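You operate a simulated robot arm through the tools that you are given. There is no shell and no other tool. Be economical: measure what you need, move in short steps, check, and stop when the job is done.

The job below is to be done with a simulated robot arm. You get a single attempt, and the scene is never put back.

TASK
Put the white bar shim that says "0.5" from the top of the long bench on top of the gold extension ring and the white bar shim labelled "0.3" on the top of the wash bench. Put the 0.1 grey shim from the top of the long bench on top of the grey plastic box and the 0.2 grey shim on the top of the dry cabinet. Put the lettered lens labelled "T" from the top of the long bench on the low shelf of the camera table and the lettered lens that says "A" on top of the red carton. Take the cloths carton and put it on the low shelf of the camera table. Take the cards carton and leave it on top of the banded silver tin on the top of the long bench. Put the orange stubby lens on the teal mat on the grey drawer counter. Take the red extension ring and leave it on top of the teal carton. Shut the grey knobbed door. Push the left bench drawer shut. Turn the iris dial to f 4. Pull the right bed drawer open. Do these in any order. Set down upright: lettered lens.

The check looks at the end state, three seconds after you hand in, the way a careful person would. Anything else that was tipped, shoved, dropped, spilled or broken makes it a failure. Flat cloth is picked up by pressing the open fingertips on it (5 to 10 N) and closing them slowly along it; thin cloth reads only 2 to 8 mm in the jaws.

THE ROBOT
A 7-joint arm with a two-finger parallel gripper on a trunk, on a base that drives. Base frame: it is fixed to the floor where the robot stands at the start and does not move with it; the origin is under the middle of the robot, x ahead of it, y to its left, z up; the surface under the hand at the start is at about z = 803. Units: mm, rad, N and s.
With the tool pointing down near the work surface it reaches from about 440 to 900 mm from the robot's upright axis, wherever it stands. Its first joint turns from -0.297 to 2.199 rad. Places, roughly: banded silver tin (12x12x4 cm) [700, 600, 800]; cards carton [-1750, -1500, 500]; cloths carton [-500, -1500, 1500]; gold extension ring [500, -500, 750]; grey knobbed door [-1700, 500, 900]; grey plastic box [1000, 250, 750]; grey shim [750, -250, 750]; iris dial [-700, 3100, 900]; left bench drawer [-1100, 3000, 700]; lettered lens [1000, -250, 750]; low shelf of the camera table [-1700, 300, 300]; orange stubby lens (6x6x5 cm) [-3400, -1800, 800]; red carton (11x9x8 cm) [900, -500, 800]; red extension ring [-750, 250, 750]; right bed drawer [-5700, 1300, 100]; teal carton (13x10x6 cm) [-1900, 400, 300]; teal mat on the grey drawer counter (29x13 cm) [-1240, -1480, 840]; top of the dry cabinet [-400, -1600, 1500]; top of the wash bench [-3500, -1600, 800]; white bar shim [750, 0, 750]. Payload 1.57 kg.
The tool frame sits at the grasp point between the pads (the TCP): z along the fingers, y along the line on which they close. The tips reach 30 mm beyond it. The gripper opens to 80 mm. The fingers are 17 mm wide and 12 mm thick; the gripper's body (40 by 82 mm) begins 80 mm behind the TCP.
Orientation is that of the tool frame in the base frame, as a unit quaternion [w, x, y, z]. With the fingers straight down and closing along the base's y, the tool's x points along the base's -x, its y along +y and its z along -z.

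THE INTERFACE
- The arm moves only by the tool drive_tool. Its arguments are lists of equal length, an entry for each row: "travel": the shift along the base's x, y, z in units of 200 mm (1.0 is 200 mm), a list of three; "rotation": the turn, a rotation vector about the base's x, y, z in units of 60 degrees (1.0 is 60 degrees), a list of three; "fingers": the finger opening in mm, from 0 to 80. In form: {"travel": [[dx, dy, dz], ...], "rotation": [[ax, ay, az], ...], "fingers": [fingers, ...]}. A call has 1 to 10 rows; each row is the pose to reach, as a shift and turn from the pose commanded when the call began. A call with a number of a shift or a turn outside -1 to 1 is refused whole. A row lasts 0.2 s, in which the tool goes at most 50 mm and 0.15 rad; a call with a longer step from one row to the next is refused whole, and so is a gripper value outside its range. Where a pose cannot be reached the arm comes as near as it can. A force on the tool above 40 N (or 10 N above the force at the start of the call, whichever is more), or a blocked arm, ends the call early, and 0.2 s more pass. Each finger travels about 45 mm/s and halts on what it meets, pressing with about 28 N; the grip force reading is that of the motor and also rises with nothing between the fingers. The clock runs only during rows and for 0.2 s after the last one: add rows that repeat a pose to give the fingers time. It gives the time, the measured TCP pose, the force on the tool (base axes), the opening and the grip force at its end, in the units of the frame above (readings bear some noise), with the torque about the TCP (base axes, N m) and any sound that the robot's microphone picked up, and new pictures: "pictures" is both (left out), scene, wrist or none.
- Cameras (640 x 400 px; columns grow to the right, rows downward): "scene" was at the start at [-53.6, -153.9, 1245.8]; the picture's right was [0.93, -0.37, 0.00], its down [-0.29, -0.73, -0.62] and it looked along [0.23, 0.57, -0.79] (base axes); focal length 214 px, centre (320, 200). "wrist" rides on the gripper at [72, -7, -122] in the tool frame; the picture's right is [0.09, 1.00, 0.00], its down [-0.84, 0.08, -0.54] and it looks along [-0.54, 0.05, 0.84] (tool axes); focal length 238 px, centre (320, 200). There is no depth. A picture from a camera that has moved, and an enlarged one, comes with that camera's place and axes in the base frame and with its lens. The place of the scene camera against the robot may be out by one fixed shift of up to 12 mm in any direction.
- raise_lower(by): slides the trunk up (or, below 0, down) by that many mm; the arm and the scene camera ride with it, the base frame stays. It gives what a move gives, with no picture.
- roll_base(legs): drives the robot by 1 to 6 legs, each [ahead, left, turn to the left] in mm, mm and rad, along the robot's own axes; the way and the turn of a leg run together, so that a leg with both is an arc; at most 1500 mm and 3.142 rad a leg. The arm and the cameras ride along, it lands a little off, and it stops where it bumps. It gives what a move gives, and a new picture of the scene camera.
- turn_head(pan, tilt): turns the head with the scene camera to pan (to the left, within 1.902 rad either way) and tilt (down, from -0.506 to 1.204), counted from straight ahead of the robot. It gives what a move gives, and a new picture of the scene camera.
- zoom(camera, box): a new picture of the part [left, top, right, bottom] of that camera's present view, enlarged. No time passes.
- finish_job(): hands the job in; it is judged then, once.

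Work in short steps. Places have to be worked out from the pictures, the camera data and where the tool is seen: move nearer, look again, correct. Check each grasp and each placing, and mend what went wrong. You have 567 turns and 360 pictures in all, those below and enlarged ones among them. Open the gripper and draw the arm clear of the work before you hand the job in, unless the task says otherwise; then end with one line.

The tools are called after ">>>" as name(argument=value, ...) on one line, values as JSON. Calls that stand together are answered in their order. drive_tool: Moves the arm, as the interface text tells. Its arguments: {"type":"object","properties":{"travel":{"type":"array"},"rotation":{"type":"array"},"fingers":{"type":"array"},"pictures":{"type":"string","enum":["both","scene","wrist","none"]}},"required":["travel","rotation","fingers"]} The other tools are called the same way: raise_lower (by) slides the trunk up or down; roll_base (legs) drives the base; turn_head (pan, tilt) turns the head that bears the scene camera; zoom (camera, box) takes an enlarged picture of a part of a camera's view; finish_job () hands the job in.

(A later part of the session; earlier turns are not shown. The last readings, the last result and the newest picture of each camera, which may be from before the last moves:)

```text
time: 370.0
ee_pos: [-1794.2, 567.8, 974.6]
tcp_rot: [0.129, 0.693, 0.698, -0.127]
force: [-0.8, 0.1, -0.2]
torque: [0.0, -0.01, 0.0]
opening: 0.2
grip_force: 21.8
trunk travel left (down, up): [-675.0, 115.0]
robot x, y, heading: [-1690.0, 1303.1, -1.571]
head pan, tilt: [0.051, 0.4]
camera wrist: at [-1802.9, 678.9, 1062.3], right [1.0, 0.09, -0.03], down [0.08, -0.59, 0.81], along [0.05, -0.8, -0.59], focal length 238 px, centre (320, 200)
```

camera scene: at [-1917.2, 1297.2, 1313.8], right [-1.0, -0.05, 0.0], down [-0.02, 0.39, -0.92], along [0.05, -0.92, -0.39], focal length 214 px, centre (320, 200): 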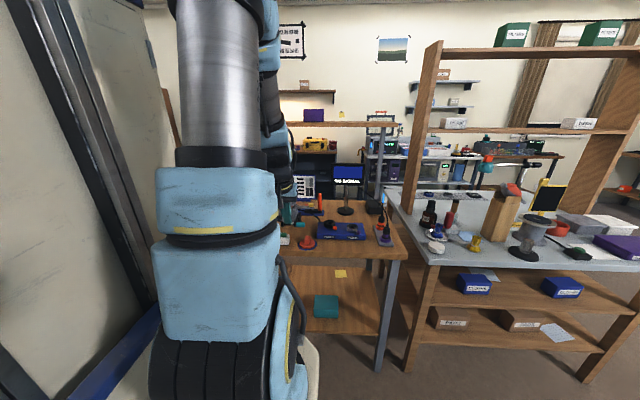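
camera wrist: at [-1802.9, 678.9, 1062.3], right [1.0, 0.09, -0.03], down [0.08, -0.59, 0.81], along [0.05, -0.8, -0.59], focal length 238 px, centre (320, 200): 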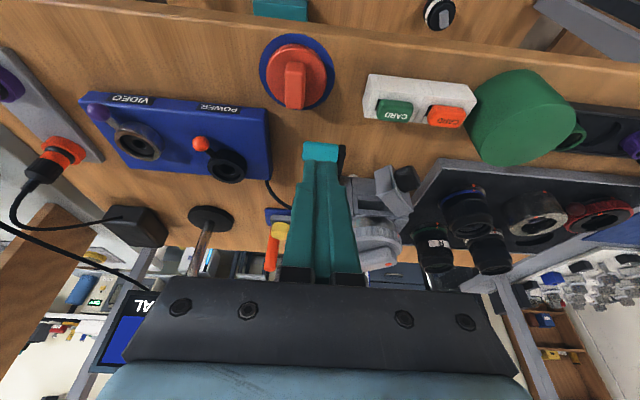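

The knob is confirmed near (-1705, 503, 896). I bring the closed fingertips in front of it (north side) and down to its height.

>>> drive_tool(travel=[[0.2, 0, 0], [0.37, 0, 0], [0.37, 0, -0.15], [0.37, 0, -0.33]], rotation=[[0, 0, 0], [0, 0, 0], [0, 0, 0], [0, 0, 0]], fingers=[0, 0, 0, 0], pictures="both")

```text
time: 371.0
ee_pos: [-1720.9, 567.9, 905.7]
tcp_rot: [0.129, 0.692, 0.698, -0.129]
force: [0.6, 0.2, 1.0]
torque: [-0.04, -0.03, 0.0]
opening: 0.0
grip_force: 22.0
trunk travel left (down, up): [-675.0, 115.0]
robot x, y, heading: [-1691.5, 1304.9, -1.563]
head pan, tilt: [0.051, 0.4]
camera scene: at [-1917.3, 1297.5, 1313.8], right [-1.0, -0.05, 0.0], down [-0.02, 0.39, -0.92], along [0.05, -0.92, -0.39], focal length 214 px, centre (320, 200)
camera wrist: at [-1727.9, 679.4, 994.3], right [1.0, 0.09, -0.03], down [0.08, -0.59, 0.81], along [0.05, -0.8, -0.59], focal length 238 px, centre (320, 200)
```

scene: 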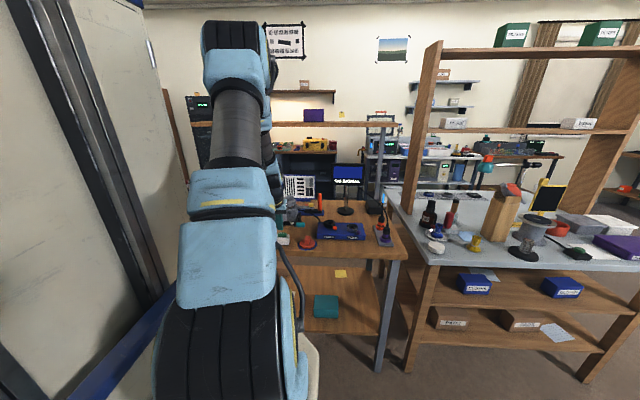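
wrist: 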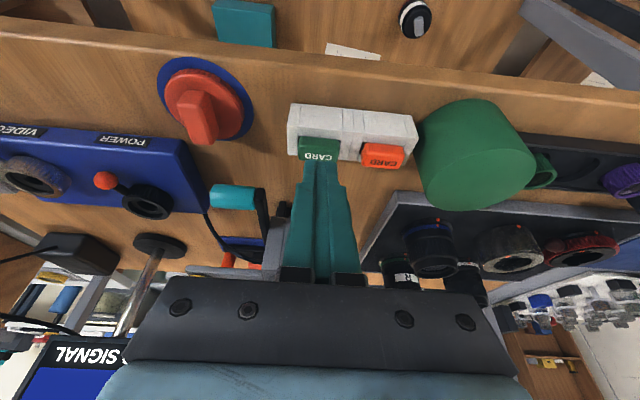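

I push toward -y in small steps, watching for force.

>>> drive_tool(travel=[[0, -0.1, 0], [0, -0.18, 0], [0, -0.22, 0], [0, -0.26, 0], [0, -0.3, 0]], rotation=[[0, 0, 0], [0, 0, 0], [0, 0, 0], [0, 0, 0], [0, 0, 0]], fingers=[0, 0, 0, 0, 0], pictures="wrist")

```text
time: 372.0
ee_pos: [-1723.4, 523.1, 904.9]
tcp_rot: [0.121, 0.695, 0.697, -0.125]
force: [-2.4, 3.9, -0.6]
torque: [0.11, 0.07, -0.05]
opening: 0.0
grip_force: 20.9
trunk travel left (down, up): [-675.0, 115.0]
robot x, y, heading: [-1695.2, 1305.0, -1.568]
head pan, tilt: [0.051, 0.4]
stopped in row 4: the force on the tool passed its limit at 48 N (the readings are from after the stop); the commanded pose is now the measured one
camera wrist: at [-1729.9, 632.9, 994.7], right [1.0, 0.09, -0.04], down [0.08, -0.6, 0.8], along [0.05, -0.79, -0.6], focal length 238 px, centre (320, 200)
```

wrist: 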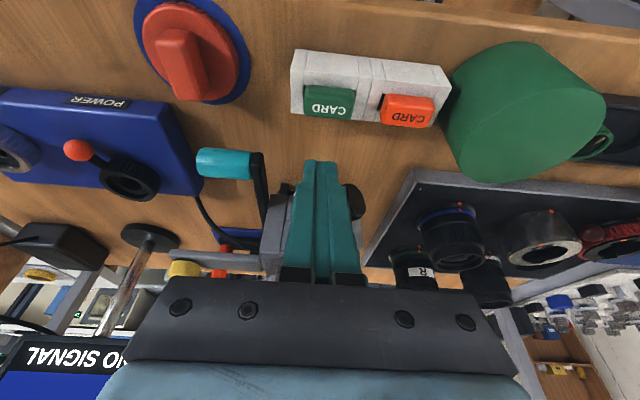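

It resisted (48 N). I back off and look more closely at the hatch from the side.

>>> drive_tool(travel=[[0, 0.15, 0], [0, 0.25, 0.1], [0.1, 0.3, 0.3], [0.3, 0.3, 0.35], [0.5, 0.3, 0.35]], rotation=[[0, 0, 0], [0, 0, 0], [0, 0, 0], [0, 0, 0], [0, 0, 0]], fingers=[0, 0, 0, 0, 0], pictures="wrist")

>>> zoom(camera="wrist", box=[120, 130, 300, 280])

```text
time: 373.2
ee_pos: [-1622.1, 582.3, 976.2]
tcp_rot: [0.121, 0.695, 0.698, -0.125]
force: [-0.4, 0.0, 0.2]
torque: [-0.03, -0.02, -0.03]
opening: 0.0
grip_force: 21.6
trunk travel left (down, up): [-675.0, 115.0]
robot x, y, heading: [-1690.9, 1302.7, -1.57]
head pan, tilt: [0.051, 0.4]
camera wrist: at [-1628.6, 692.1, 1065.7], right [1.0, 0.09, -0.04], down [0.08, -0.6, 0.8], along [0.05, -0.8, -0.6], focal length 238 px, centre (320, 200)
```

wrist: 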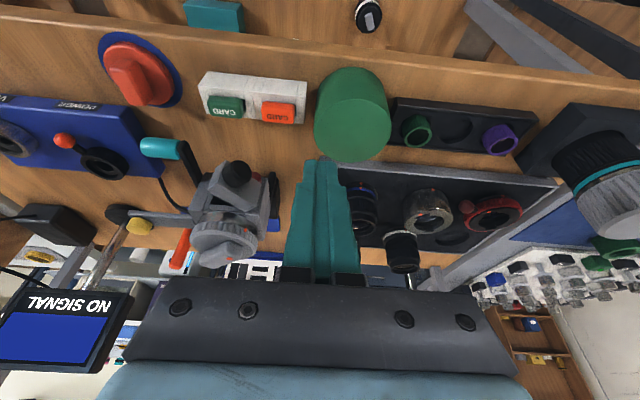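

```text
2.67 times, centred on (210, 205) of wrist
camera zoom: at [-1628.6, 692.1, 1065.7], right [1.0, 0.09, -0.04], down [0.08, -0.6, 0.8], along [0.05, -0.8, -0.6], focal length 636 px, centre (613, 187)
```

zoom: 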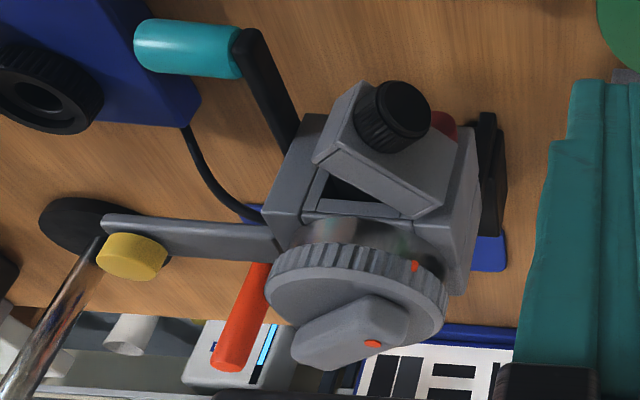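

The hatch is hinged at its +x side and opened about 58°, so it must be pushed toward -x and -y against the knob. I place the fingertips to the north-east of the knob.

>>> drive_tool(travel=[[-0.1, 0, 0], [-0.23, -0.1, 0], [-0.23, -0.19, 0], [-0.23, -0.19, -0.2], [-0.23, -0.19, -0.35]], rotation=[[0, 0, 0], [0, 0, 0], [0, 0, 0], [0, 0, 0], [0, 0, 0]], fingers=[0, 0, 0, 0, 0], pictures="wrist")

```text
time: 374.4
ee_pos: [-1667.9, 544.2, 905.6]
tcp_rot: [0.123, 0.694, 0.699, -0.125]
force: [0.0, 1.1, 0.3]
torque: [-0.01, 0.01, 0.01]
opening: 0.3
grip_force: 20.9
trunk travel left (down, up): [-675.0, 115.0]
robot x, y, heading: [-1689.0, 1303.5, -1.566]
head pan, tilt: [0.051, 0.4]
camera wrist: at [-1675.1, 653.8, 995.7], right [1.0, 0.09, -0.04], down [0.08, -0.6, 0.8], along [0.05, -0.8, -0.6], focal length 238 px, centre (320, 200)
```

wrist: 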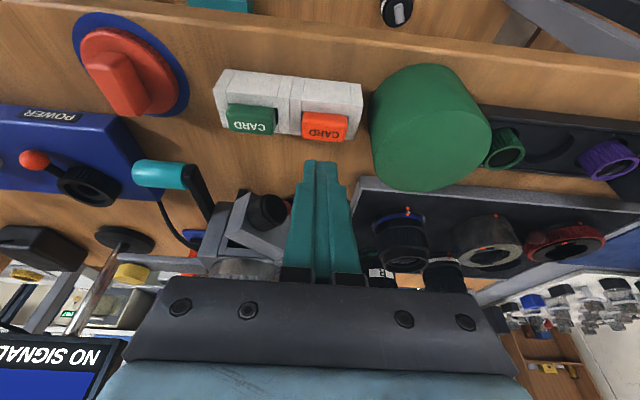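

Good vantage: knob just left of the fingertips. I push toward (-x, -y) in small steps.

>>> drive_tool(travel=[[-0.04, -0.055, 0], [-0.07, -0.09, 0], [-0.095, -0.125, 0], [-0.12, -0.16, 0], [-0.14, -0.19, 0]], rotation=[[0, 0, 0], [0, 0, 0], [0, 0, 0], [0, 0, 0], [0, 0, 0]], fingers=[0, 0, 0, 0, 0], pictures="wrist")

```text
time: 375.6
ee_pos: [-1697.4, 506.8, 904.7]
tcp_rot: [0.121, 0.695, 0.698, -0.124]
force: [-0.3, 0.4, 0.0]
torque: [0.01, 0.0, 0.02]
opening: 0.0
grip_force: 21.8
trunk travel left (down, up): [-675.0, 115.0]
robot x, y, heading: [-1691.3, 1304.7, -1.57]
head pan, tilt: [0.051, 0.4]
camera wrist: at [-1703.5, 616.3, 995.2], right [1.0, 0.09, -0.04], down [0.08, -0.6, 0.8], along [0.05, -0.8, -0.6], focal length 238 px, centre (320, 200)
```

wrist: 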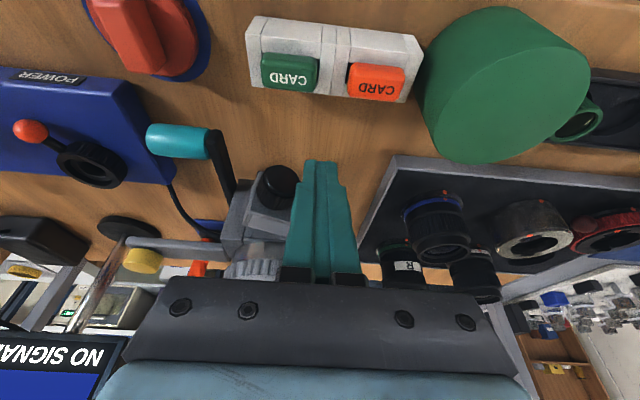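

>>> zoom(camera="wrist", box=[190, 130, 350, 280])

```text
2.67 times, centred on (270, 205) of wrist
camera zoom: at [-1703.5, 616.3, 995.2], right [1.0, 0.09, -0.04], down [0.08, -0.6, 0.8], along [0.05, -0.8, -0.6], focal length 636 px, centre (453, 187)
```

zoom: 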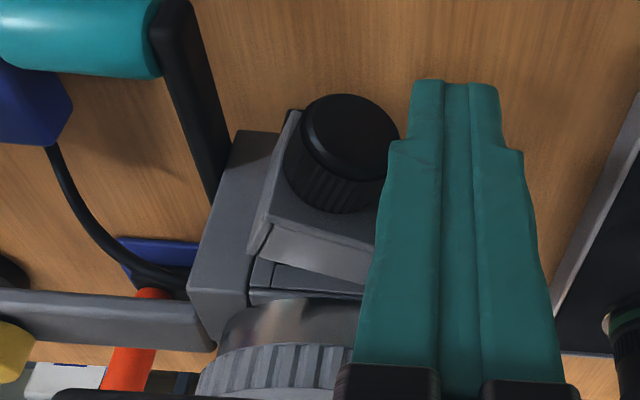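

The hatch has moved most of the way. I back off a little, centre on the knob at x ≈ -1722 and push straight -y.

>>> drive_tool(travel=[[0, 0.12, 0], [0, 0.2, 0], [-0.125, 0.2, 0], [-0.125, 0.13, 0], [-0.125, 0.09, 0], [-0.125, 0.05, 0]], rotation=[[0, 0, 0], [0, 0, 0], [0, 0, 0], [0, 0, 0], [0, 0, 0], [0, 0, 0]], fingers=[0, 0, 0, 0, 0, 0], pictures="none")

```text
time: 377.0
ee_pos: [-1723.0, 516.3, 905.1]
tcp_rot: [0.122, 0.695, 0.698, -0.125]
force: [-3.4, 3.2, -1.3]
torque: [0.07, 0.03, -0.04]
opening: 0.1
grip_force: 21.3
trunk travel left (down, up): [-675.0, 115.0]
robot x, y, heading: [-1687.8, 1297.0, -1.569]
head pan, tilt: [0.051, 0.4]
```

Light contact now. I continue pushing in 3 mm steps.

>>> drive_tool(travel=[[0, -0.02, 0], [0, -0.04, 0], [0, -0.055, 0], [0, -0.07, 0]], rotation=[[0, 0, 0], [0, 0, 0], [0, 0, 0], [0, 0, 0]], fingers=[0, 0, 0, 0], pictures="none")

```text
time: 378.1
ee_pos: [-1722.2, 508.7, 903.0]
tcp_rot: [0.118, 0.695, 0.699, -0.122]
force: [0.3, 11.5, 1.8]
torque: [0.15, 0.0, -0.12]
opening: 0.0
grip_force: 20.9
trunk travel left (down, up): [-675.0, 115.0]
robot x, y, heading: [-1690.3, 1306.9, -1.57]
head pan, tilt: [0.051, 0.4]
stopped in row 4: the force on the tool passed its limit at 41 N (the readings are from after the stop); the commanded pose is now the measured one
```

Firm resistance at y ≈ 509 – maybe it is shut. I back off and look.

>>> drive_tool(travel=[[0, 0.15, 0], [0, 0.3, 0.1], [0.15, 0.35, 0.25], [0.35, 0.35, 0.3], [0.5, 0.35, 0.35]], rotation=[[0, 0, 0], [0, 0, 0], [0, 0, 0], [0, 0, 0], [0, 0, 0]], fingers=[0, 0, 0, 0, 0], pictures="none")

>>> zoom(camera="wrist", box=[120, 130, 300, 280])

```text
time: 379.4
ee_pos: [-1625.0, 575.0, 976.0]
tcp_rot: [0.119, 0.695, 0.698, -0.123]
force: [0.0, -0.5, 0.4]
torque: [0.03, -0.02, 0.01]
opening: 0.0
grip_force: 21.1
trunk travel left (down, up): [-675.0, 115.0]
robot x, y, heading: [-1686.4, 1304.0, -1.563]
head pan, tilt: [0.051, 0.4]
```

```text
2.67 times, centred on (210, 205) of wrist
camera zoom: at [-1630.2, 684.0, 1066.0], right [1.0, 0.09, -0.04], down [0.08, -0.61, 0.79], along [0.05, -0.79, -0.61], focal length 636 px, centre (613, 187)
```

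zoom: 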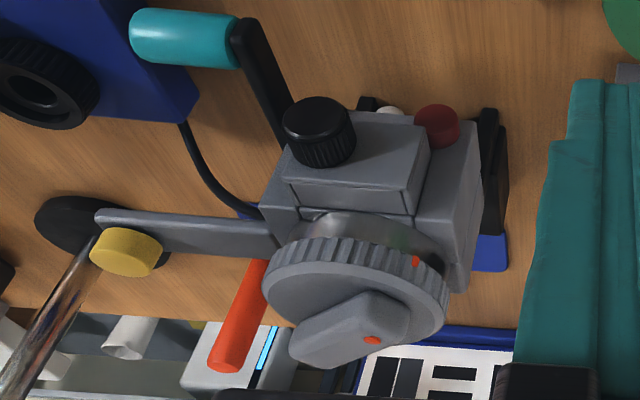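

The hatch is shut flush. Next the red ring: I retract and roll east to the north side of the ring table.

>>> drive_tool(travel=[[0, 0.2, 0.1], [0, 0.4, 0.1], [0, 0.6, 0.1], [0, 0.8, 0.1], [0, 0.9, 0.1]], rotation=[[0, 0, 0], [0, 0, 0], [0, 0, 0], [0, 0, 0], [0, 0, 0]], fingers=[80, 80, 80, 80, 80], pictures="none")

>>> roll_base(legs=[[0, 830, 0]])

>>> turn_head(pan=-0.1, tilt=0.7)

```text
time: 380.6
ee_pos: [-1624.6, 754.8, 992.5]
tcp_rot: [0.117, 0.698, 0.696, -0.121]
force: [-0.2, -0.5, 0.3]
torque: [0.03, -0.01, -0.03]
opening: 80.2
grip_force: 0.0
trunk travel left (down, up): [-675.0, 115.0]
robot x, y, heading: [-1690.1, 1303.9, -1.568]
head pan, tilt: [0.051, 0.4]
```

```text
time: 385.0
ee_pos: [-798.5, 754.8, 992.5]
tcp_rot: [0.119, 0.697, 0.696, -0.122]
force: [-0.4, -0.1, -0.3]
torque: [0.01, -0.02, 0.02]
opening: 80.1
grip_force: 0.2
trunk travel left (down, up): [-675.0, 115.0]
robot x, y, heading: [-863.7, 1302.6, -1.573]
head pan, tilt: [0.051, 0.4]
camera scene: at [-1091.7, 1295.3, 1313.3], right [-1.0, -0.05, 0.0], down [-0.02, 0.39, -0.92], along [0.04, -0.92, -0.39], focal length 214 px, centre (320, 200)
```

scene: 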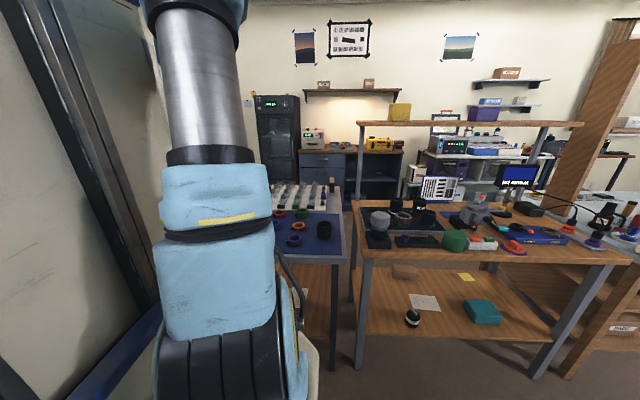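

```text
time: 385.8
ee_pos: [-799.3, 754.0, 992.6]
tcp_rot: [0.117, 0.699, 0.695, -0.122]
force: [-0.3, 0.2, 0.4]
torque: [0.01, -0.02, -0.02]
opening: 80.2
grip_force: 0.1
trunk travel left (down, up): [-675.0, 115.0]
robot x, y, heading: [-866.4, 1304.6, -1.577]
head pan, tilt: [-0.099, 0.7]
camera scene: at [-1104.5, 1303.9, 1286.6], right [-0.99, 0.1, 0.0], down [0.07, 0.64, -0.76], along [-0.08, -0.76, -0.65], focal length 214 px, centre (320, 200)
```

scene: 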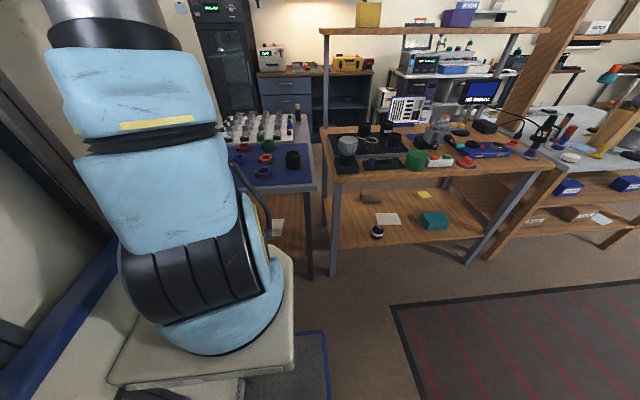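

The ring table's north edge is at y ≈ 578. I drive 190 mm closer and extend the hand for a view of the rings.

>>> roll_base(legs=[[190, 30, 0.004]])

>>> drive_tool(travel=[[0, -0.2, 0], [0, -0.4, 0], [0, -0.6, 0]], rotation=[[0, 0, 0], [0, 0, 0], [0, 0, 0]], fingers=[80, 80, 80], pictures="wrist")

```text
time: 387.3
ee_pos: [-769.4, 561.2, 993.7]
tcp_rot: [0.118, 0.698, 0.696, -0.122]
force: [0.4, -0.2, -0.2]
torque: [0.01, 0.01, 0.0]
opening: 79.9
grip_force: 0.0
trunk travel left (down, up): [-675.0, 115.0]
robot x, y, heading: [-834.1, 1114.8, -1.578]
head pan, tilt: [-0.099, 0.7]
camera scene: at [-1075.5, 1110.7, 1286.5], right [-0.99, 0.1, 0.0], down [0.07, 0.64, -0.76], along [-0.08, -0.76, -0.65], focal length 214 px, centre (320, 200)
```

scene: 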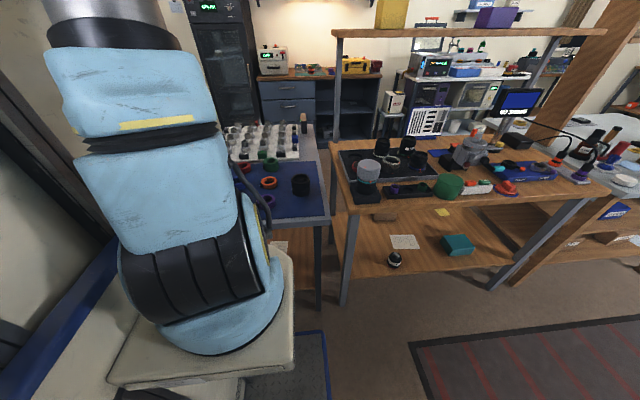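

```text
time: 388.1
ee_pos: [-768.2, 443.1, 993.6]
tcp_rot: [0.118, 0.698, 0.696, -0.123]
force: [0.7, 0.3, 0.6]
torque: [-0.01, 0.0, -0.03]
opening: 79.8
grip_force: 0.0
trunk travel left (down, up): [-675.0, 115.0]
robot x, y, heading: [-829.9, 1111.9, -1.58]
head pan, tilt: [-0.099, 0.7]
camera wrist: at [-774.1, 551.9, 1084.4], right [1.0, 0.08, -0.04], down [0.08, -0.61, 0.79], along [0.04, -0.79, -0.61], focal length 238 px, centre (320, 200)
```

wrist: 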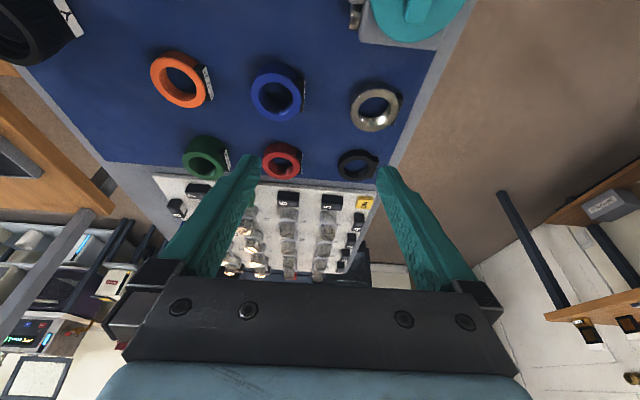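

The red ring is in the southern row at about (-825, 274), top z ≈ 793. I move above it.

>>> drive_tool(travel=[[-0.1, -0.2, -0.1], [-0.2, -0.4, -0.2], [-0.28, -0.6, -0.3], [-0.285, -0.8, -0.35], [-0.285, -0.84, -0.45]], rotation=[[0, 0, 0], [0, 0, 0], [0, 0, 0], [0, 0, 0], [0, 0, 0]], fingers=[80, 80, 80, 80, 80], pictures="wrist")

>>> zoom(camera="wrist", box=[240, 40, 400, 160])

```text
time: 389.3
ee_pos: [-823.9, 272.4, 903.6]
tcp_rot: [0.119, 0.698, 0.695, -0.124]
force: [-0.3, -0.1, -0.4]
torque: [0.01, -0.01, -0.01]
opening: 80.4
grip_force: 0.1
trunk travel left (down, up): [-675.0, 115.0]
robot x, y, heading: [-833.5, 1111.5, -1.576]
head pan, tilt: [-0.099, 0.7]
camera wrist: at [-830.7, 382.3, 994.9], right [1.0, 0.08, -0.04], down [0.08, -0.61, 0.79], along [0.04, -0.79, -0.61], focal length 238 px, centre (320, 200)
```

wrist: 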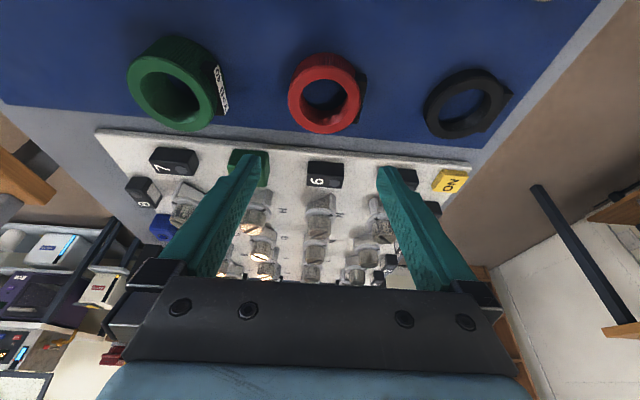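

```text
3.33 times, centred on (320, 100) of wrist
camera zoom: at [-830.7, 382.3, 994.9], right [1.0, 0.08, -0.04], down [0.08, -0.61, 0.79], along [0.04, -0.79, -0.61], focal length 794 px, centre (320, 533)
```

zoom: 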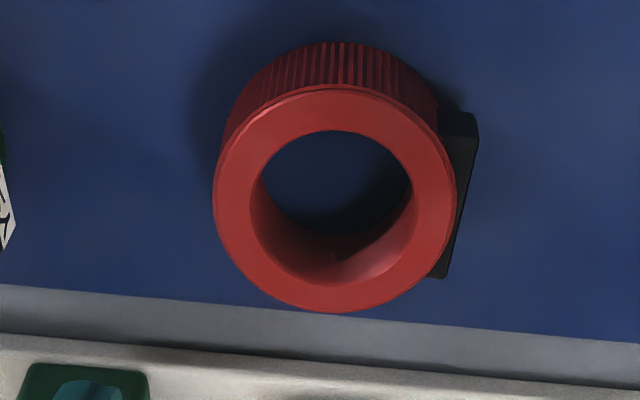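

The ring is 65 mm wide plus a tag on its +x side (≈ 70 mm in all), centre ≈ (-825, 266). I descend around it to z ≈ 803.

>>> drive_tool(travel=[[0.012, 0, -0.2], [0.012, 0, -0.4], [0.012, 0, -0.49], [0.012, 0, -0.49]], rotation=[[0, 0, 0], [0, 0, 0], [0, 0, 0], [0, 0, 0]], fingers=[80, 80, 80, 80], pictures="wrist")

```text
time: 390.2
ee_pos: [-821.2, 272.7, 814.2]
tcp_rot: [0.122, 0.698, 0.695, -0.124]
force: [-3.1, 15.1, 22.6]
torque: [0.41, -0.8, 0.66]
opening: 77.1
grip_force: 0.0
trunk travel left (down, up): [-675.0, 115.0]
robot x, y, heading: [-832.5, 1107.1, -1.576]
head pan, tilt: [-0.099, 0.7]
stopped in row 4: the force on the tool passed its limit at 48 N (the readings are from after the stop); the commanded pose is now the measured one
camera wrist: at [-828.1, 382.1, 904.0], right [1.0, 0.08, -0.04], down [0.08, -0.6, 0.8], along [0.04, -0.8, -0.6], focal length 238 px, centre (320, 200)
```

wrist: 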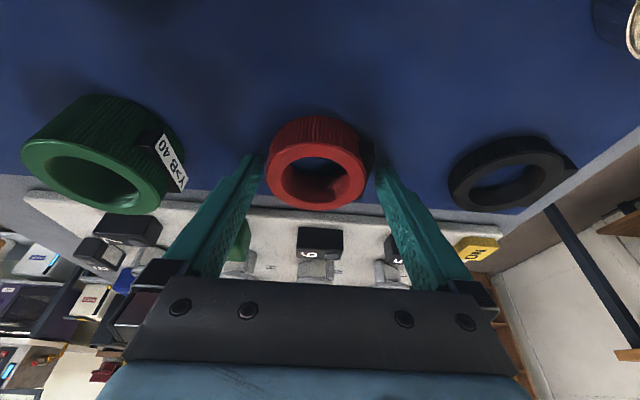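

The tag leaves no room for the +x finger. I rise, bring the tool vertical, and turn it 45° so the fingers avoid the tag.

>>> drive_tool(travel=[[0, 0, 0.15], [0, 0, 0.35], [0, 0, 0.45], [0, 0, 0.45], [0, 0, 0.45]], rotation=[[0, 0, 0], [0, 0, 0], [0.12, 0, 0], [0.24, 0, 0], [0.338, 0, 0]], fingers=[80, 80, 80, 80, 80], pictures="none")

>>> drive_tool(travel=[[0, 0, 0], [0, 0, 0], [0, 0, 0], [0, 0, 0], [0, 0, 0], [0, 0, 0], [0, 0, 0]], rotation=[[0, 0, 0.14], [0, 0, 0.28], [0, 0, 0.42], [0, 0, 0.56], [0, 0, 0.7], [0, 0, 0.75], [0, 0, 0.75]], fingers=[80, 80, 80, 80, 80, 80, 80], pictures="wrist")

```text
time: 391.4
ee_pos: [-821.8, 270.9, 900.4]
tcp_rot: [-0.004, 0.708, 0.706, 0.0]
force: [-0.5, 0.1, 0.4]
torque: [-0.03, -0.01, -0.02]
opening: 80.0
grip_force: 0.1
trunk travel left (down, up): [-675.0, 115.0]
robot x, y, heading: [-831.3, 1111.0, -1.578]
head pan, tilt: [-0.099, 0.7]
```

```text
time: 393.0
ee_pos: [-821.7, 272.7, 901.5]
tcp_rot: [-0.004, 0.384, 0.923, -0.002]
force: [-0.2, 0.2, 0.7]
torque: [-0.03, 0.0, 0.01]
opening: 80.0
grip_force: 0.1
trunk travel left (down, up): [-675.0, 115.0]
robot x, y, heading: [-831.4, 1110.8, -1.574]
head pan, tilt: [-0.099, 0.7]
camera wrist: at [-877.0, 318.6, 1023.7], right [0.64, 0.77, -0.01], down [0.65, -0.54, 0.54], along [0.41, -0.35, -0.84], focal length 238 px, centre (320, 200)
```

wrist: 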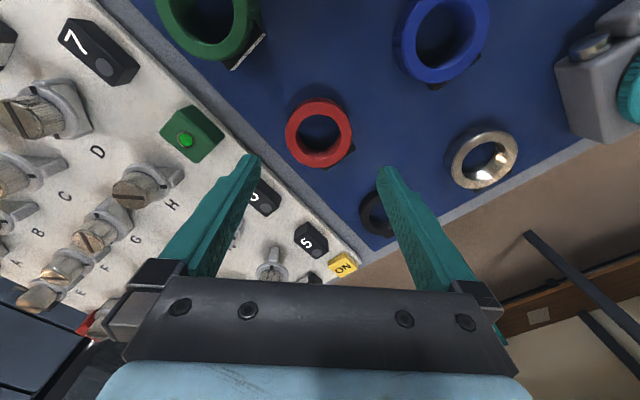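

Ring centre ≈ (-827, 274), top ≈ 800. I adjust and descend to z ≈ 840 for a check.

>>> drive_tool(travel=[[-0.025, 0.005, -0.15], [-0.025, 0.005, -0.3], [-0.025, 0.005, -0.3]], rotation=[[0, 0, 0], [0, 0, 0], [0, 0, 0]], fingers=[80, 80, 80], pictures="wrist")

```text
time: 393.8
ee_pos: [-827.0, 275.3, 841.6]
tcp_rot: [-0.003, 0.383, 0.924, -0.001]
force: [0.7, 0.3, 0.0]
torque: [-0.03, 0.01, -0.02]
opening: 80.0
grip_force: 0.1
trunk travel left (down, up): [-675.0, 115.0]
robot x, y, heading: [-829.6, 1113.3, -1.578]
head pan, tilt: [-0.099, 0.7]
camera wrist: at [-882.3, 321.0, 964.1], right [0.64, 0.77, -0.01], down [0.65, -0.54, 0.54], along [0.41, -0.35, -0.84], focal length 238 px, centre (320, 200)
```

wrist: 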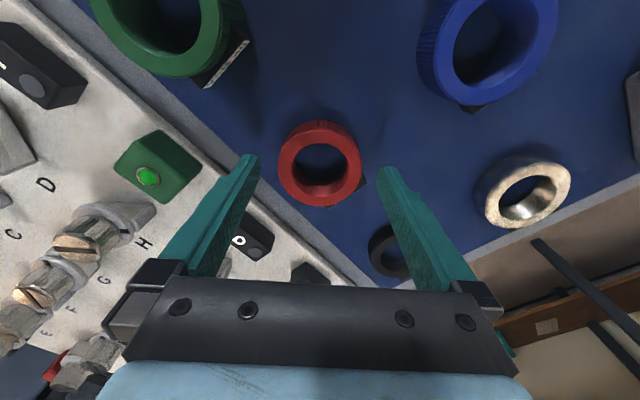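

Centre (-828, 273), top z ≈ 804: aligned. I descend to 811 and close.

>>> drive_tool(travel=[[-0.005, -0.007, -0.1], [-0.005, -0.007, -0.15], [-0.005, -0.007, -0.15], [-0.005, -0.007, -0.15], [-0.005, -0.007, -0.15], [-0.005, -0.007, -0.15]], rotation=[[0, 0, 0], [0, 0, 0], [0, 0, 0], [0, 0, 0], [0, 0, 0], [0, 0, 0]], fingers=[80, 80, 70, 60, 50, 50], pictures="wrist")

```text
time: 395.2
ee_pos: [-825.7, 274.7, 813.0]
tcp_rot: [-0.003, 0.383, 0.924, 0.0]
force: [11.4, 23.2, 28.7]
torque: [1.39, -1.3, 0.57]
opening: 71.5
grip_force: 11.9
trunk travel left (down, up): [-675.0, 115.0]
robot x, y, heading: [-832.7, 1111.2, -1.576]
head pan, tilt: [-0.099, 0.7]
camera wrist: at [-881.3, 320.7, 935.4], right [0.64, 0.77, 0.0], down [0.65, -0.54, 0.54], along [0.41, -0.35, -0.84], focal length 238 px, centre (320, 200)
```

wrist: 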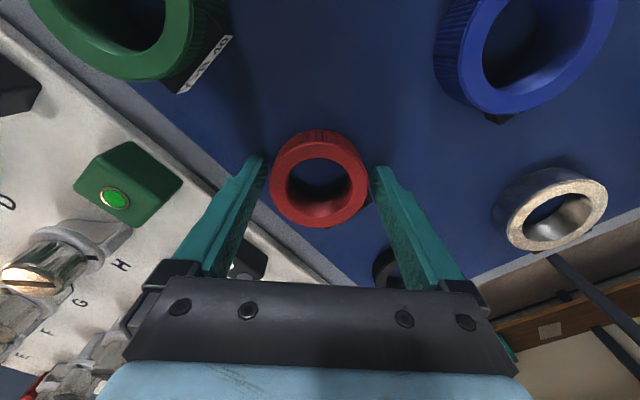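

The NE fingertip presses on the table (z ≈ 783). I rise 6 mm and then close.

>>> drive_tool(travel=[[0, 0, 0.03], [0, 0, 0.03], [0, 0, 0.03], [0, 0, 0.03]], rotation=[[0, 0, 0], [0, 0, 0], [0, 0, 0], [0, 0, 0]], fingers=[75, 65, 50, 50], pictures="wrist")

```text
time: 396.2
ee_pos: [-829.8, 272.3, 817.1]
tcp_rot: [-0.003, 0.384, 0.924, -0.001]
force: [-0.3, -0.4, -0.4]
torque: [-0.03, 0.03, -0.03]
opening: 61.8
grip_force: 28.0
trunk travel left (down, up): [-675.0, 115.0]
robot x, y, heading: [-831.9, 1112.6, -1.575]
head pan, tilt: [-0.099, 0.7]
camera wrist: at [-883.8, 318.0, 939.2], right [0.64, 0.77, -0.01], down [0.65, -0.54, 0.54], along [0.41, -0.35, -0.84], focal length 238 px, centre (320, 200)
```

wrist: 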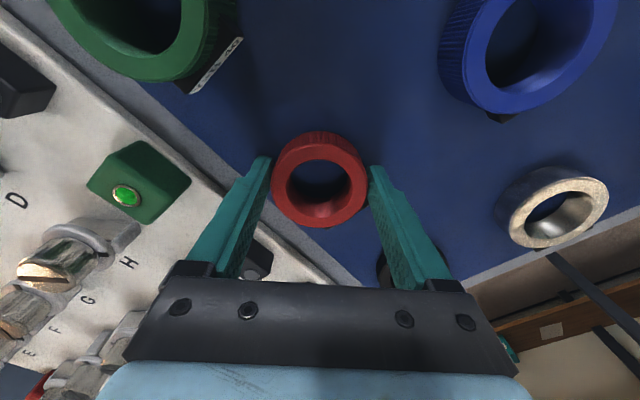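

Gripped (61.8 mm). I lift, and retract.

>>> drive_tool(travel=[[0, 0, 0.2], [0, 0, 0.4], [0, 0, 0.6], [0, 0.1, 0.8], [0, 0.3, 0.85], [0, 0.5, 0.85], [0, 0.7, 0.85], [0, 0.9, 0.85]], rotation=[[0, 0, 0], [0, 0, 0], [0, 0, 0], [0, 0, 0], [0, 0, 0], [0, 0, 0], [0, 0, 0], [0, 0, 0]], fingers=[50, 50, 50, 50, 50, 50, 50, 50], pictures="wrist")

```text
time: 398.0
ee_pos: [-827.6, 452.7, 986.6]
tcp_rot: [-0.003, 0.384, 0.923, -0.001]
force: [0.2, -0.2, -0.6]
torque: [0.02, 0.01, 0.0]
opening: 61.7
grip_force: 27.6
trunk travel left (down, up): [-675.0, 115.0]
robot x, y, heading: [-835.3, 1109.3, -1.571]
head pan, tilt: [-0.099, 0.7]
camera wrist: at [-882.8, 498.0, 1108.9], right [0.64, 0.77, 0.0], down [0.65, -0.54, 0.54], along [0.41, -0.35, -0.84], focal length 238 px, centre (320, 200)
```

wrist: 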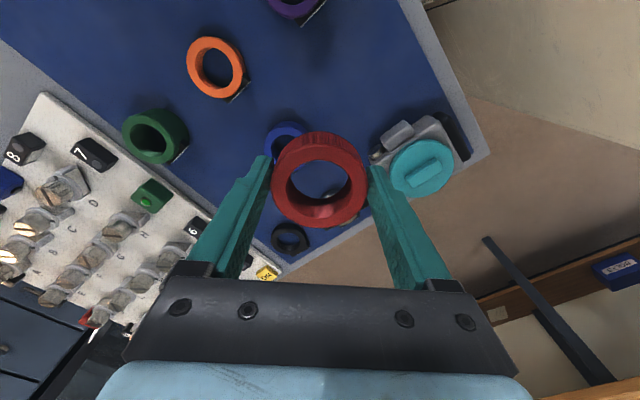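

Held. I retract further, back off, and slide west to the camera table's back again.

>>> drive_tool(travel=[[0, 0.2, 0], [0, 0.4, 0], [0, 0.5, 0]], rotation=[[0, 0, 0], [0, 0, 0], [0, 0, 0]], fingers=[50, 50, 50], pictures="none")

>>> roll_base(legs=[[-210, 0, 0], [0, -1050, 0]])

>>> turn_head(pan=0.2, tilt=0.5)

```text
time: 398.8
ee_pos: [-827.1, 551.8, 986.8]
tcp_rot: [-0.003, 0.383, 0.924, -0.001]
force: [0.7, -0.1, -0.6]
torque: [0.02, 0.01, 0.0]
opening: 61.7
grip_force: 28.0
trunk travel left (down, up): [-675.0, 115.0]
robot x, y, heading: [-832.9, 1114.4, -1.572]
head pan, tilt: [-0.099, 0.7]
```

```text
time: 405.6
ee_pos: [-1908.2, 782.7, 985.9]
tcp_rot: [-0.004, 0.391, 0.92, -0.001]
force: [0.6, -0.3, -1.3]
torque: [0.02, -0.01, -0.01]
opening: 61.9
grip_force: 27.9
trunk travel left (down, up): [-675.0, 115.0]
robot x, y, heading: [-1904.6, 1338.8, -1.59]
head pan, tilt: [-0.099, 0.7]
camera scene: at [-2144.4, 1347.2, 1286.9], right [-0.99, 0.12, 0.0], down [0.08, 0.64, -0.76], along [-0.09, -0.76, -0.64], focal length 214 px, centre (320, 200)
```

scene: 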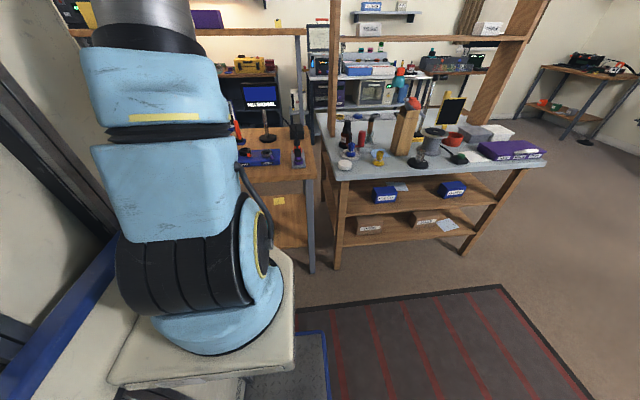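

```text
time: 406.4
ee_pos: [-1908.2, 782.3, 987.7]
tcp_rot: [-0.003, 0.391, 0.92, -0.002]
force: [0.0, 0.1, -1.0]
torque: [0.01, 0.02, -0.03]
opening: 61.6
grip_force: 28.3
trunk travel left (down, up): [-675.0, 115.0]
robot x, y, heading: [-1906.8, 1342.1, -1.594]
head pan, tilt: [0.201, 0.499]
camera scene: at [-2118.0, 1342.0, 1304.6], right [-0.98, -0.18, 0.0], down [-0.08, 0.47, -0.88], along [0.16, -0.86, -0.48], focal length 214 px, centre (320, 200)
```

scene: 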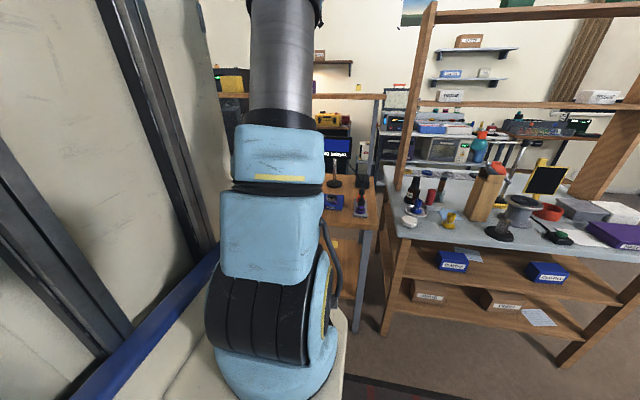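

The teal carton should be straight ahead. I lower the trunk in steps; the hand is clear of the table.

>>> raise_lower(by=-400)

>>> raise_lower(by=-250)

>>> drive_tool(travel=[[0, 0, 0.2], [0, 0, 0.4], [0, 0, 0.5]], rotation=[[0, 0, -0.14], [0, 0, -0.28], [0, 0, -0.42]], fingers=[50, 50, 50], pictures="none")

>>> drive_tool(travel=[[0, 0, 0], [0, 0, 0], [0, 0, 0]], rotation=[[0, 0, -0.14], [0, 0, -0.28], [0, 0, -0.31]], fingers=[50, 50, 50], pictures="both")

```text
time: 410.2
ee_pos: [-1908.0, 782.7, 587.6]
tcp_rot: [-0.003, 0.392, 0.92, -0.001]
force: [-0.6, -1.4, -1.2]
torque: [0.01, 0.01, -0.04]
opening: 61.5
grip_force: 28.7
trunk travel left (down, up): [-275.0, 515.0]
robot x, y, heading: [-1903.6, 1339.8, -1.59]
head pan, tilt: [0.201, 0.499]
```

```text
time: 412.8
ee_pos: [-1906.8, 783.0, 338.0]
tcp_rot: [-0.004, 0.391, 0.92, -0.001]
force: [0.2, 1.4, -1.7]
torque: [0.0, 0.0, 0.01]
opening: 61.3
grip_force: 28.2
trunk travel left (down, up): [-25.0, 765.0]
robot x, y, heading: [-1906.6, 1342.5, -1.59]
head pan, tilt: [0.201, 0.499]
```

```text
time: 413.6
ee_pos: [-1906.6, 782.0, 436.1]
tcp_rot: [-0.004, 0.583, 0.812, -0.002]
force: [0.2, 0.2, -0.9]
torque: [0.0, 0.0, 0.0]
opening: 61.4
grip_force: 27.9
trunk travel left (down, up): [-25.0, 765.0]
robot x, y, heading: [-1905.9, 1344.5, -1.587]
head pan, tilt: [0.201, 0.499]
```

```text
time: 414.4
ee_pos: [-1907.9, 782.2, 438.2]
tcp_rot: [-0.004, 0.706, 0.708, 0.001]
force: [-0.1, 1.2, -1.2]
torque: [0.01, 0.0, -0.02]
opening: 61.6
grip_force: 28.6
trunk travel left (down, up): [-25.0, 765.0]
robot x, y, heading: [-1903.6, 1340.9, -1.593]
head pan, tilt: [0.201, 0.499]
camera scene: at [-2118.0, 1342.1, 654.6], right [-0.98, -0.18, 0.0], down [-0.09, 0.47, -0.88], along [0.16, -0.86, -0.48], focal length 214 px, centre (320, 200)
camera wrist: at [-1913.6, 853.8, 559.8], right [1.0, 0.09, 0.0], down [0.08, -0.84, 0.54], along [0.05, -0.54, -0.84], focal length 238 px, centre (320, 200)
```

scene: 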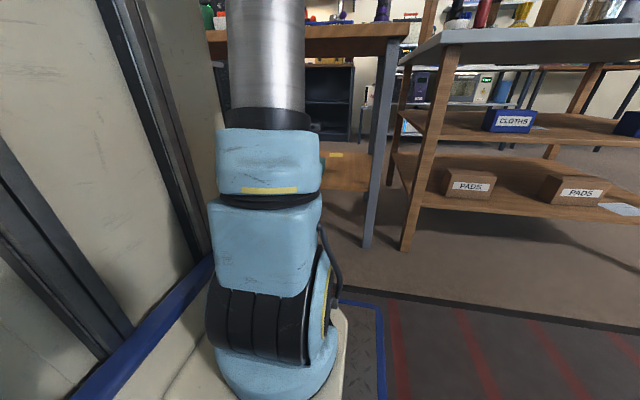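
wrist: 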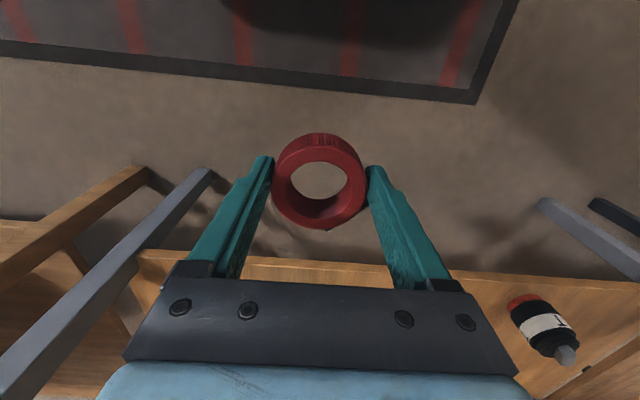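

I extend toward the shelf to y ≈ 650 and look for the teal carton.

>>> drive_tool(travel=[[0, -0.2, 0], [0, -0.4, 0], [0, -0.65, 0]], rotation=[[0, 0, 0], [0, 0, 0], [0, 0, 0]], fingers=[50, 50, 50], pictures="both")

```text
time: 415.2
ee_pos: [-1907.9, 654.7, 438.4]
tcp_rot: [-0.004, 0.707, 0.707, 0.0]
force: [0.3, -0.2, -1.0]
torque: [0.03, -0.03, 0.0]
opening: 61.3
grip_force: 28.0
trunk travel left (down, up): [-25.0, 765.0]
robot x, y, heading: [-1901.8, 1338.3, -1.591]
head pan, tilt: [0.201, 0.499]
camera scene: at [-2118.0, 1342.2, 654.7], right [-0.98, -0.18, 0.0], down [-0.09, 0.47, -0.88], along [0.16, -0.86, -0.48], focal length 214 px, centre (320, 200)
camera wrist: at [-1913.6, 725.6, 560.7], right [1.0, 0.09, -0.01], down [0.08, -0.84, 0.54], along [0.05, -0.53, -0.84], focal length 238 px, centre (320, 200)
```

scene: 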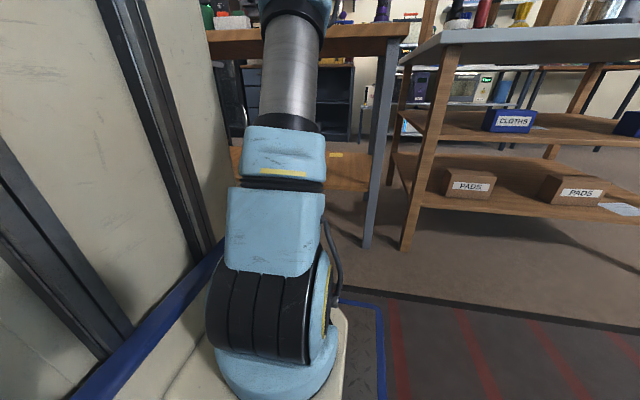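
wrist: 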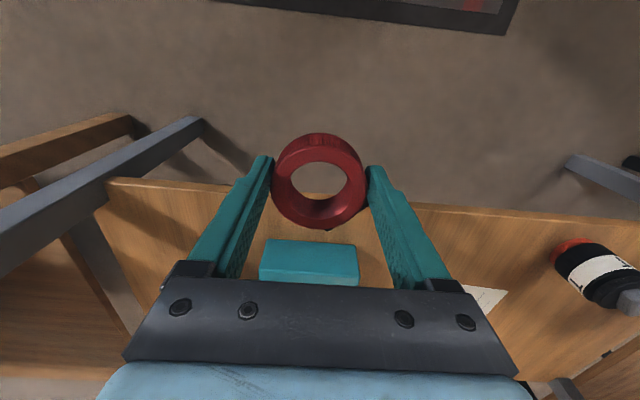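

The teal carton spans x -1977…-1840, y 389…489, centre (-1908, 439). I drive 35 mm ahead and then extend inward at z ≈ 415.

>>> roll_base(legs=[[35, 0, 0.01]])

>>> drive_tool(travel=[[0, -0.1, -0.06], [0, -0.25, -0.11], [0, -0.4, -0.11], [0, -0.5, -0.11]], rotation=[[0, 0, 0], [0, 0, 0], [0, 0, 0], [0, 0, 0]], fingers=[50, 50, 50, 50], pictures="both")

```text
time: 416.0
ee_pos: [-1900.3, 617.8, 438.5]
tcp_rot: [-0.004, 0.703, 0.711, 0.0]
force: [-0.2, -0.4, -0.8]
torque: [0.0, 0.01, 0.0]
opening: 61.5
grip_force: 28.1
trunk travel left (down, up): [-25.0, 765.0]
robot x, y, heading: [-1905.4, 1303.7, -1.583]
head pan, tilt: [0.201, 0.499]
camera scene: at [-2118.5, 1303.9, 654.6], right [-0.98, -0.19, 0.0], down [-0.09, 0.47, -0.88], along [0.16, -0.86, -0.48], focal length 214 px, centre (320, 200)
```

scene: 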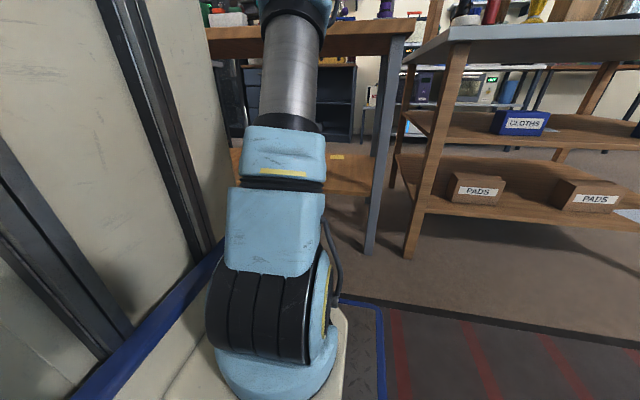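

```text
time: 417.0
ee_pos: [-1901.8, 518.3, 414.9]
tcp_rot: [-0.004, 0.704, 0.71, 0.0]
force: [-0.2, 0.1, -1.2]
torque: [0.02, -0.01, -0.01]
opening: 61.2
grip_force: 28.1
trunk travel left (down, up): [-25.0, 765.0]
robot x, y, heading: [-1903.1, 1302.7, -1.584]
head pan, tilt: [0.201, 0.499]
camera scene: at [-2118.5, 1303.9, 654.7], right [-0.98, -0.19, 0.0], down [-0.09, 0.47, -0.88], along [0.16, -0.86, -0.48], focal length 214 px, centre (320, 200)
camera wrist: at [-1909.5, 589.5, 537.9], right [0.99, 0.1, -0.01], down [0.09, -0.84, 0.54], along [0.05, -0.53, -0.84], focal length 238 px, centre (320, 200)
```

scene: 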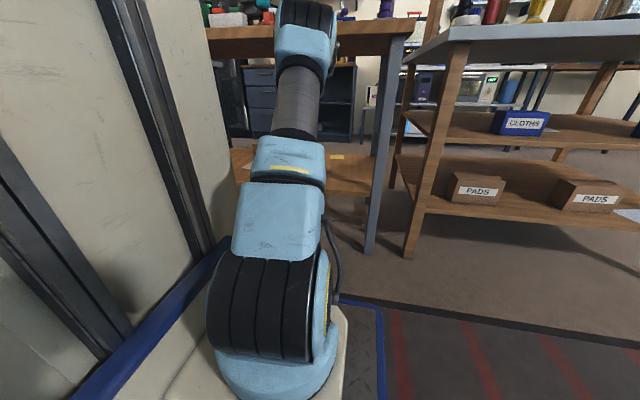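
wrist: 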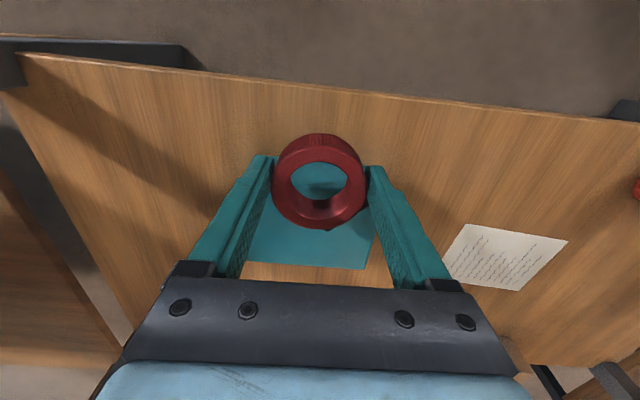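

Teal's far edge at y ≈ 393, centre x ≈ -1904: matches. I extend the last 78 mm.

>>> drive_tool(travel=[[0, -0.15, 0], [0, -0.3, 0], [0, -0.39, 0]], rotation=[[0, 0, 0], [0, 0, 0], [0, 0, 0]], fingers=[50, 50, 50], pictures="both")

```text
time: 417.8
ee_pos: [-1901.3, 441.2, 414.6]
tcp_rot: [-0.004, 0.702, 0.712, 0.0]
force: [0.3, 0.7, 0.0]
torque: [0.0, 0.0, -0.03]
opening: 61.4
grip_force: 28.2
trunk travel left (down, up): [-25.0, 765.0]
robot x, y, heading: [-1904.3, 1303.2, -1.577]
head pan, tilt: [0.201, 0.499]
camera scene: at [-2118.5, 1303.9, 654.7], right [-0.98, -0.19, 0.0], down [-0.09, 0.47, -0.88], along [0.16, -0.86, -0.48], focal length 214 px, centre (320, 200)
camera wrist: at [-1908.0, 511.6, 537.0], right [0.99, 0.1, -0.01], down [0.09, -0.84, 0.54], along [0.05, -0.53, -0.84], focal length 238 px, centre (320, 200)
```

scene: 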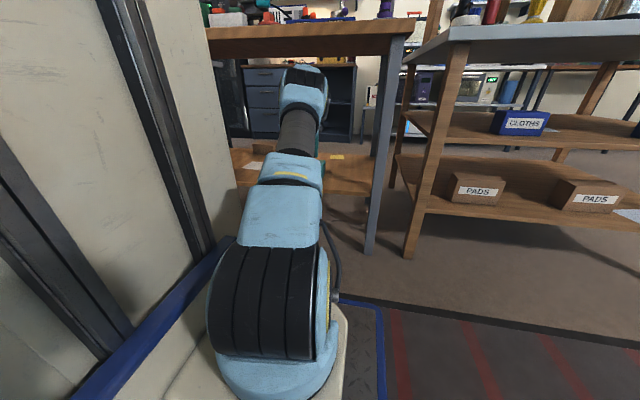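
wrist: 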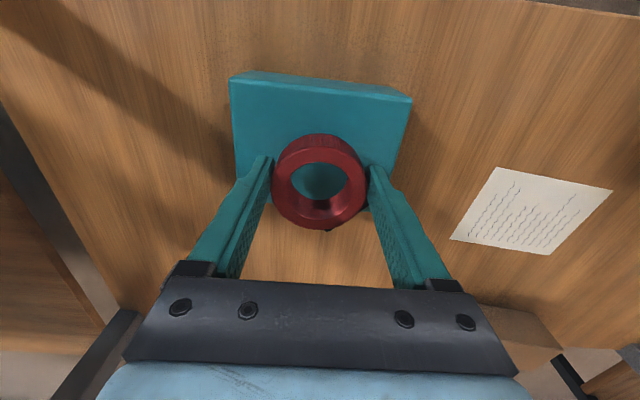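

Centred over the teal carton. I lower to contact.

>>> drive_tool(travel=[[0, 0, -0.05], [0, 0, -0.08], [0, 0, -0.095], [0, 0, -0.105]], rotation=[[0, 0, 0], [0, 0, 0], [0, 0, 0], [0, 0, 0]], fingers=[50, 50, 50, 50], pictures="none")

```text
time: 418.8
ee_pos: [-1901.4, 441.5, 394.3]
tcp_rot: [-0.003, 0.704, 0.71, 0.0]
force: [0.1, -0.2, -1.4]
torque: [0.06, 0.0, -0.01]
opening: 61.2
grip_force: 28.9
trunk travel left (down, up): [-25.0, 765.0]
robot x, y, heading: [-1905.6, 1304.1, -1.579]
head pan, tilt: [0.201, 0.499]
```

>>> drive_tool(travel=[[0, 0, -0.01], [0, 0, -0.02], [0, 0, -0.03]], rotation=[[0, 0, 0], [0, 0, 0], [0, 0, 0]], fingers=[50, 50, 50], pictures="wrist")

```text
time: 419.6
ee_pos: [-1901.1, 440.3, 392.0]
tcp_rot: [-0.002, 0.703, 0.711, -0.001]
force: [-2.0, 4.7, 16.8]
torque: [0.26, -0.29, 0.12]
opening: 61.3
grip_force: 28.3
trunk travel left (down, up): [-25.0, 765.0]
robot x, y, heading: [-1904.7, 1306.8, -1.581]
head pan, tilt: [0.201, 0.499]
camera wrist: at [-1908.2, 511.9, 514.6], right [0.99, 0.1, 0.0], down [0.09, -0.84, 0.54], along [0.05, -0.54, -0.84], focal length 238 px, centre (320, 200)
```

wrist: 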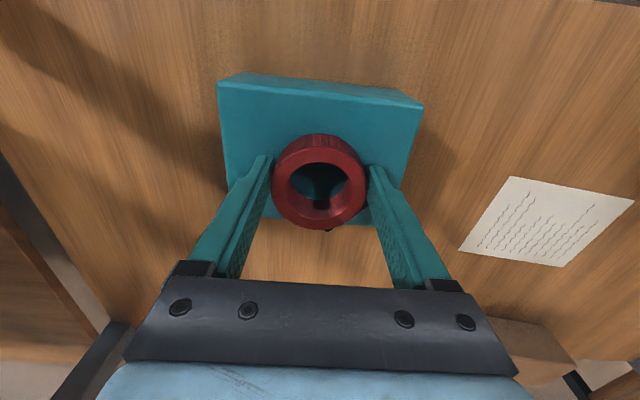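

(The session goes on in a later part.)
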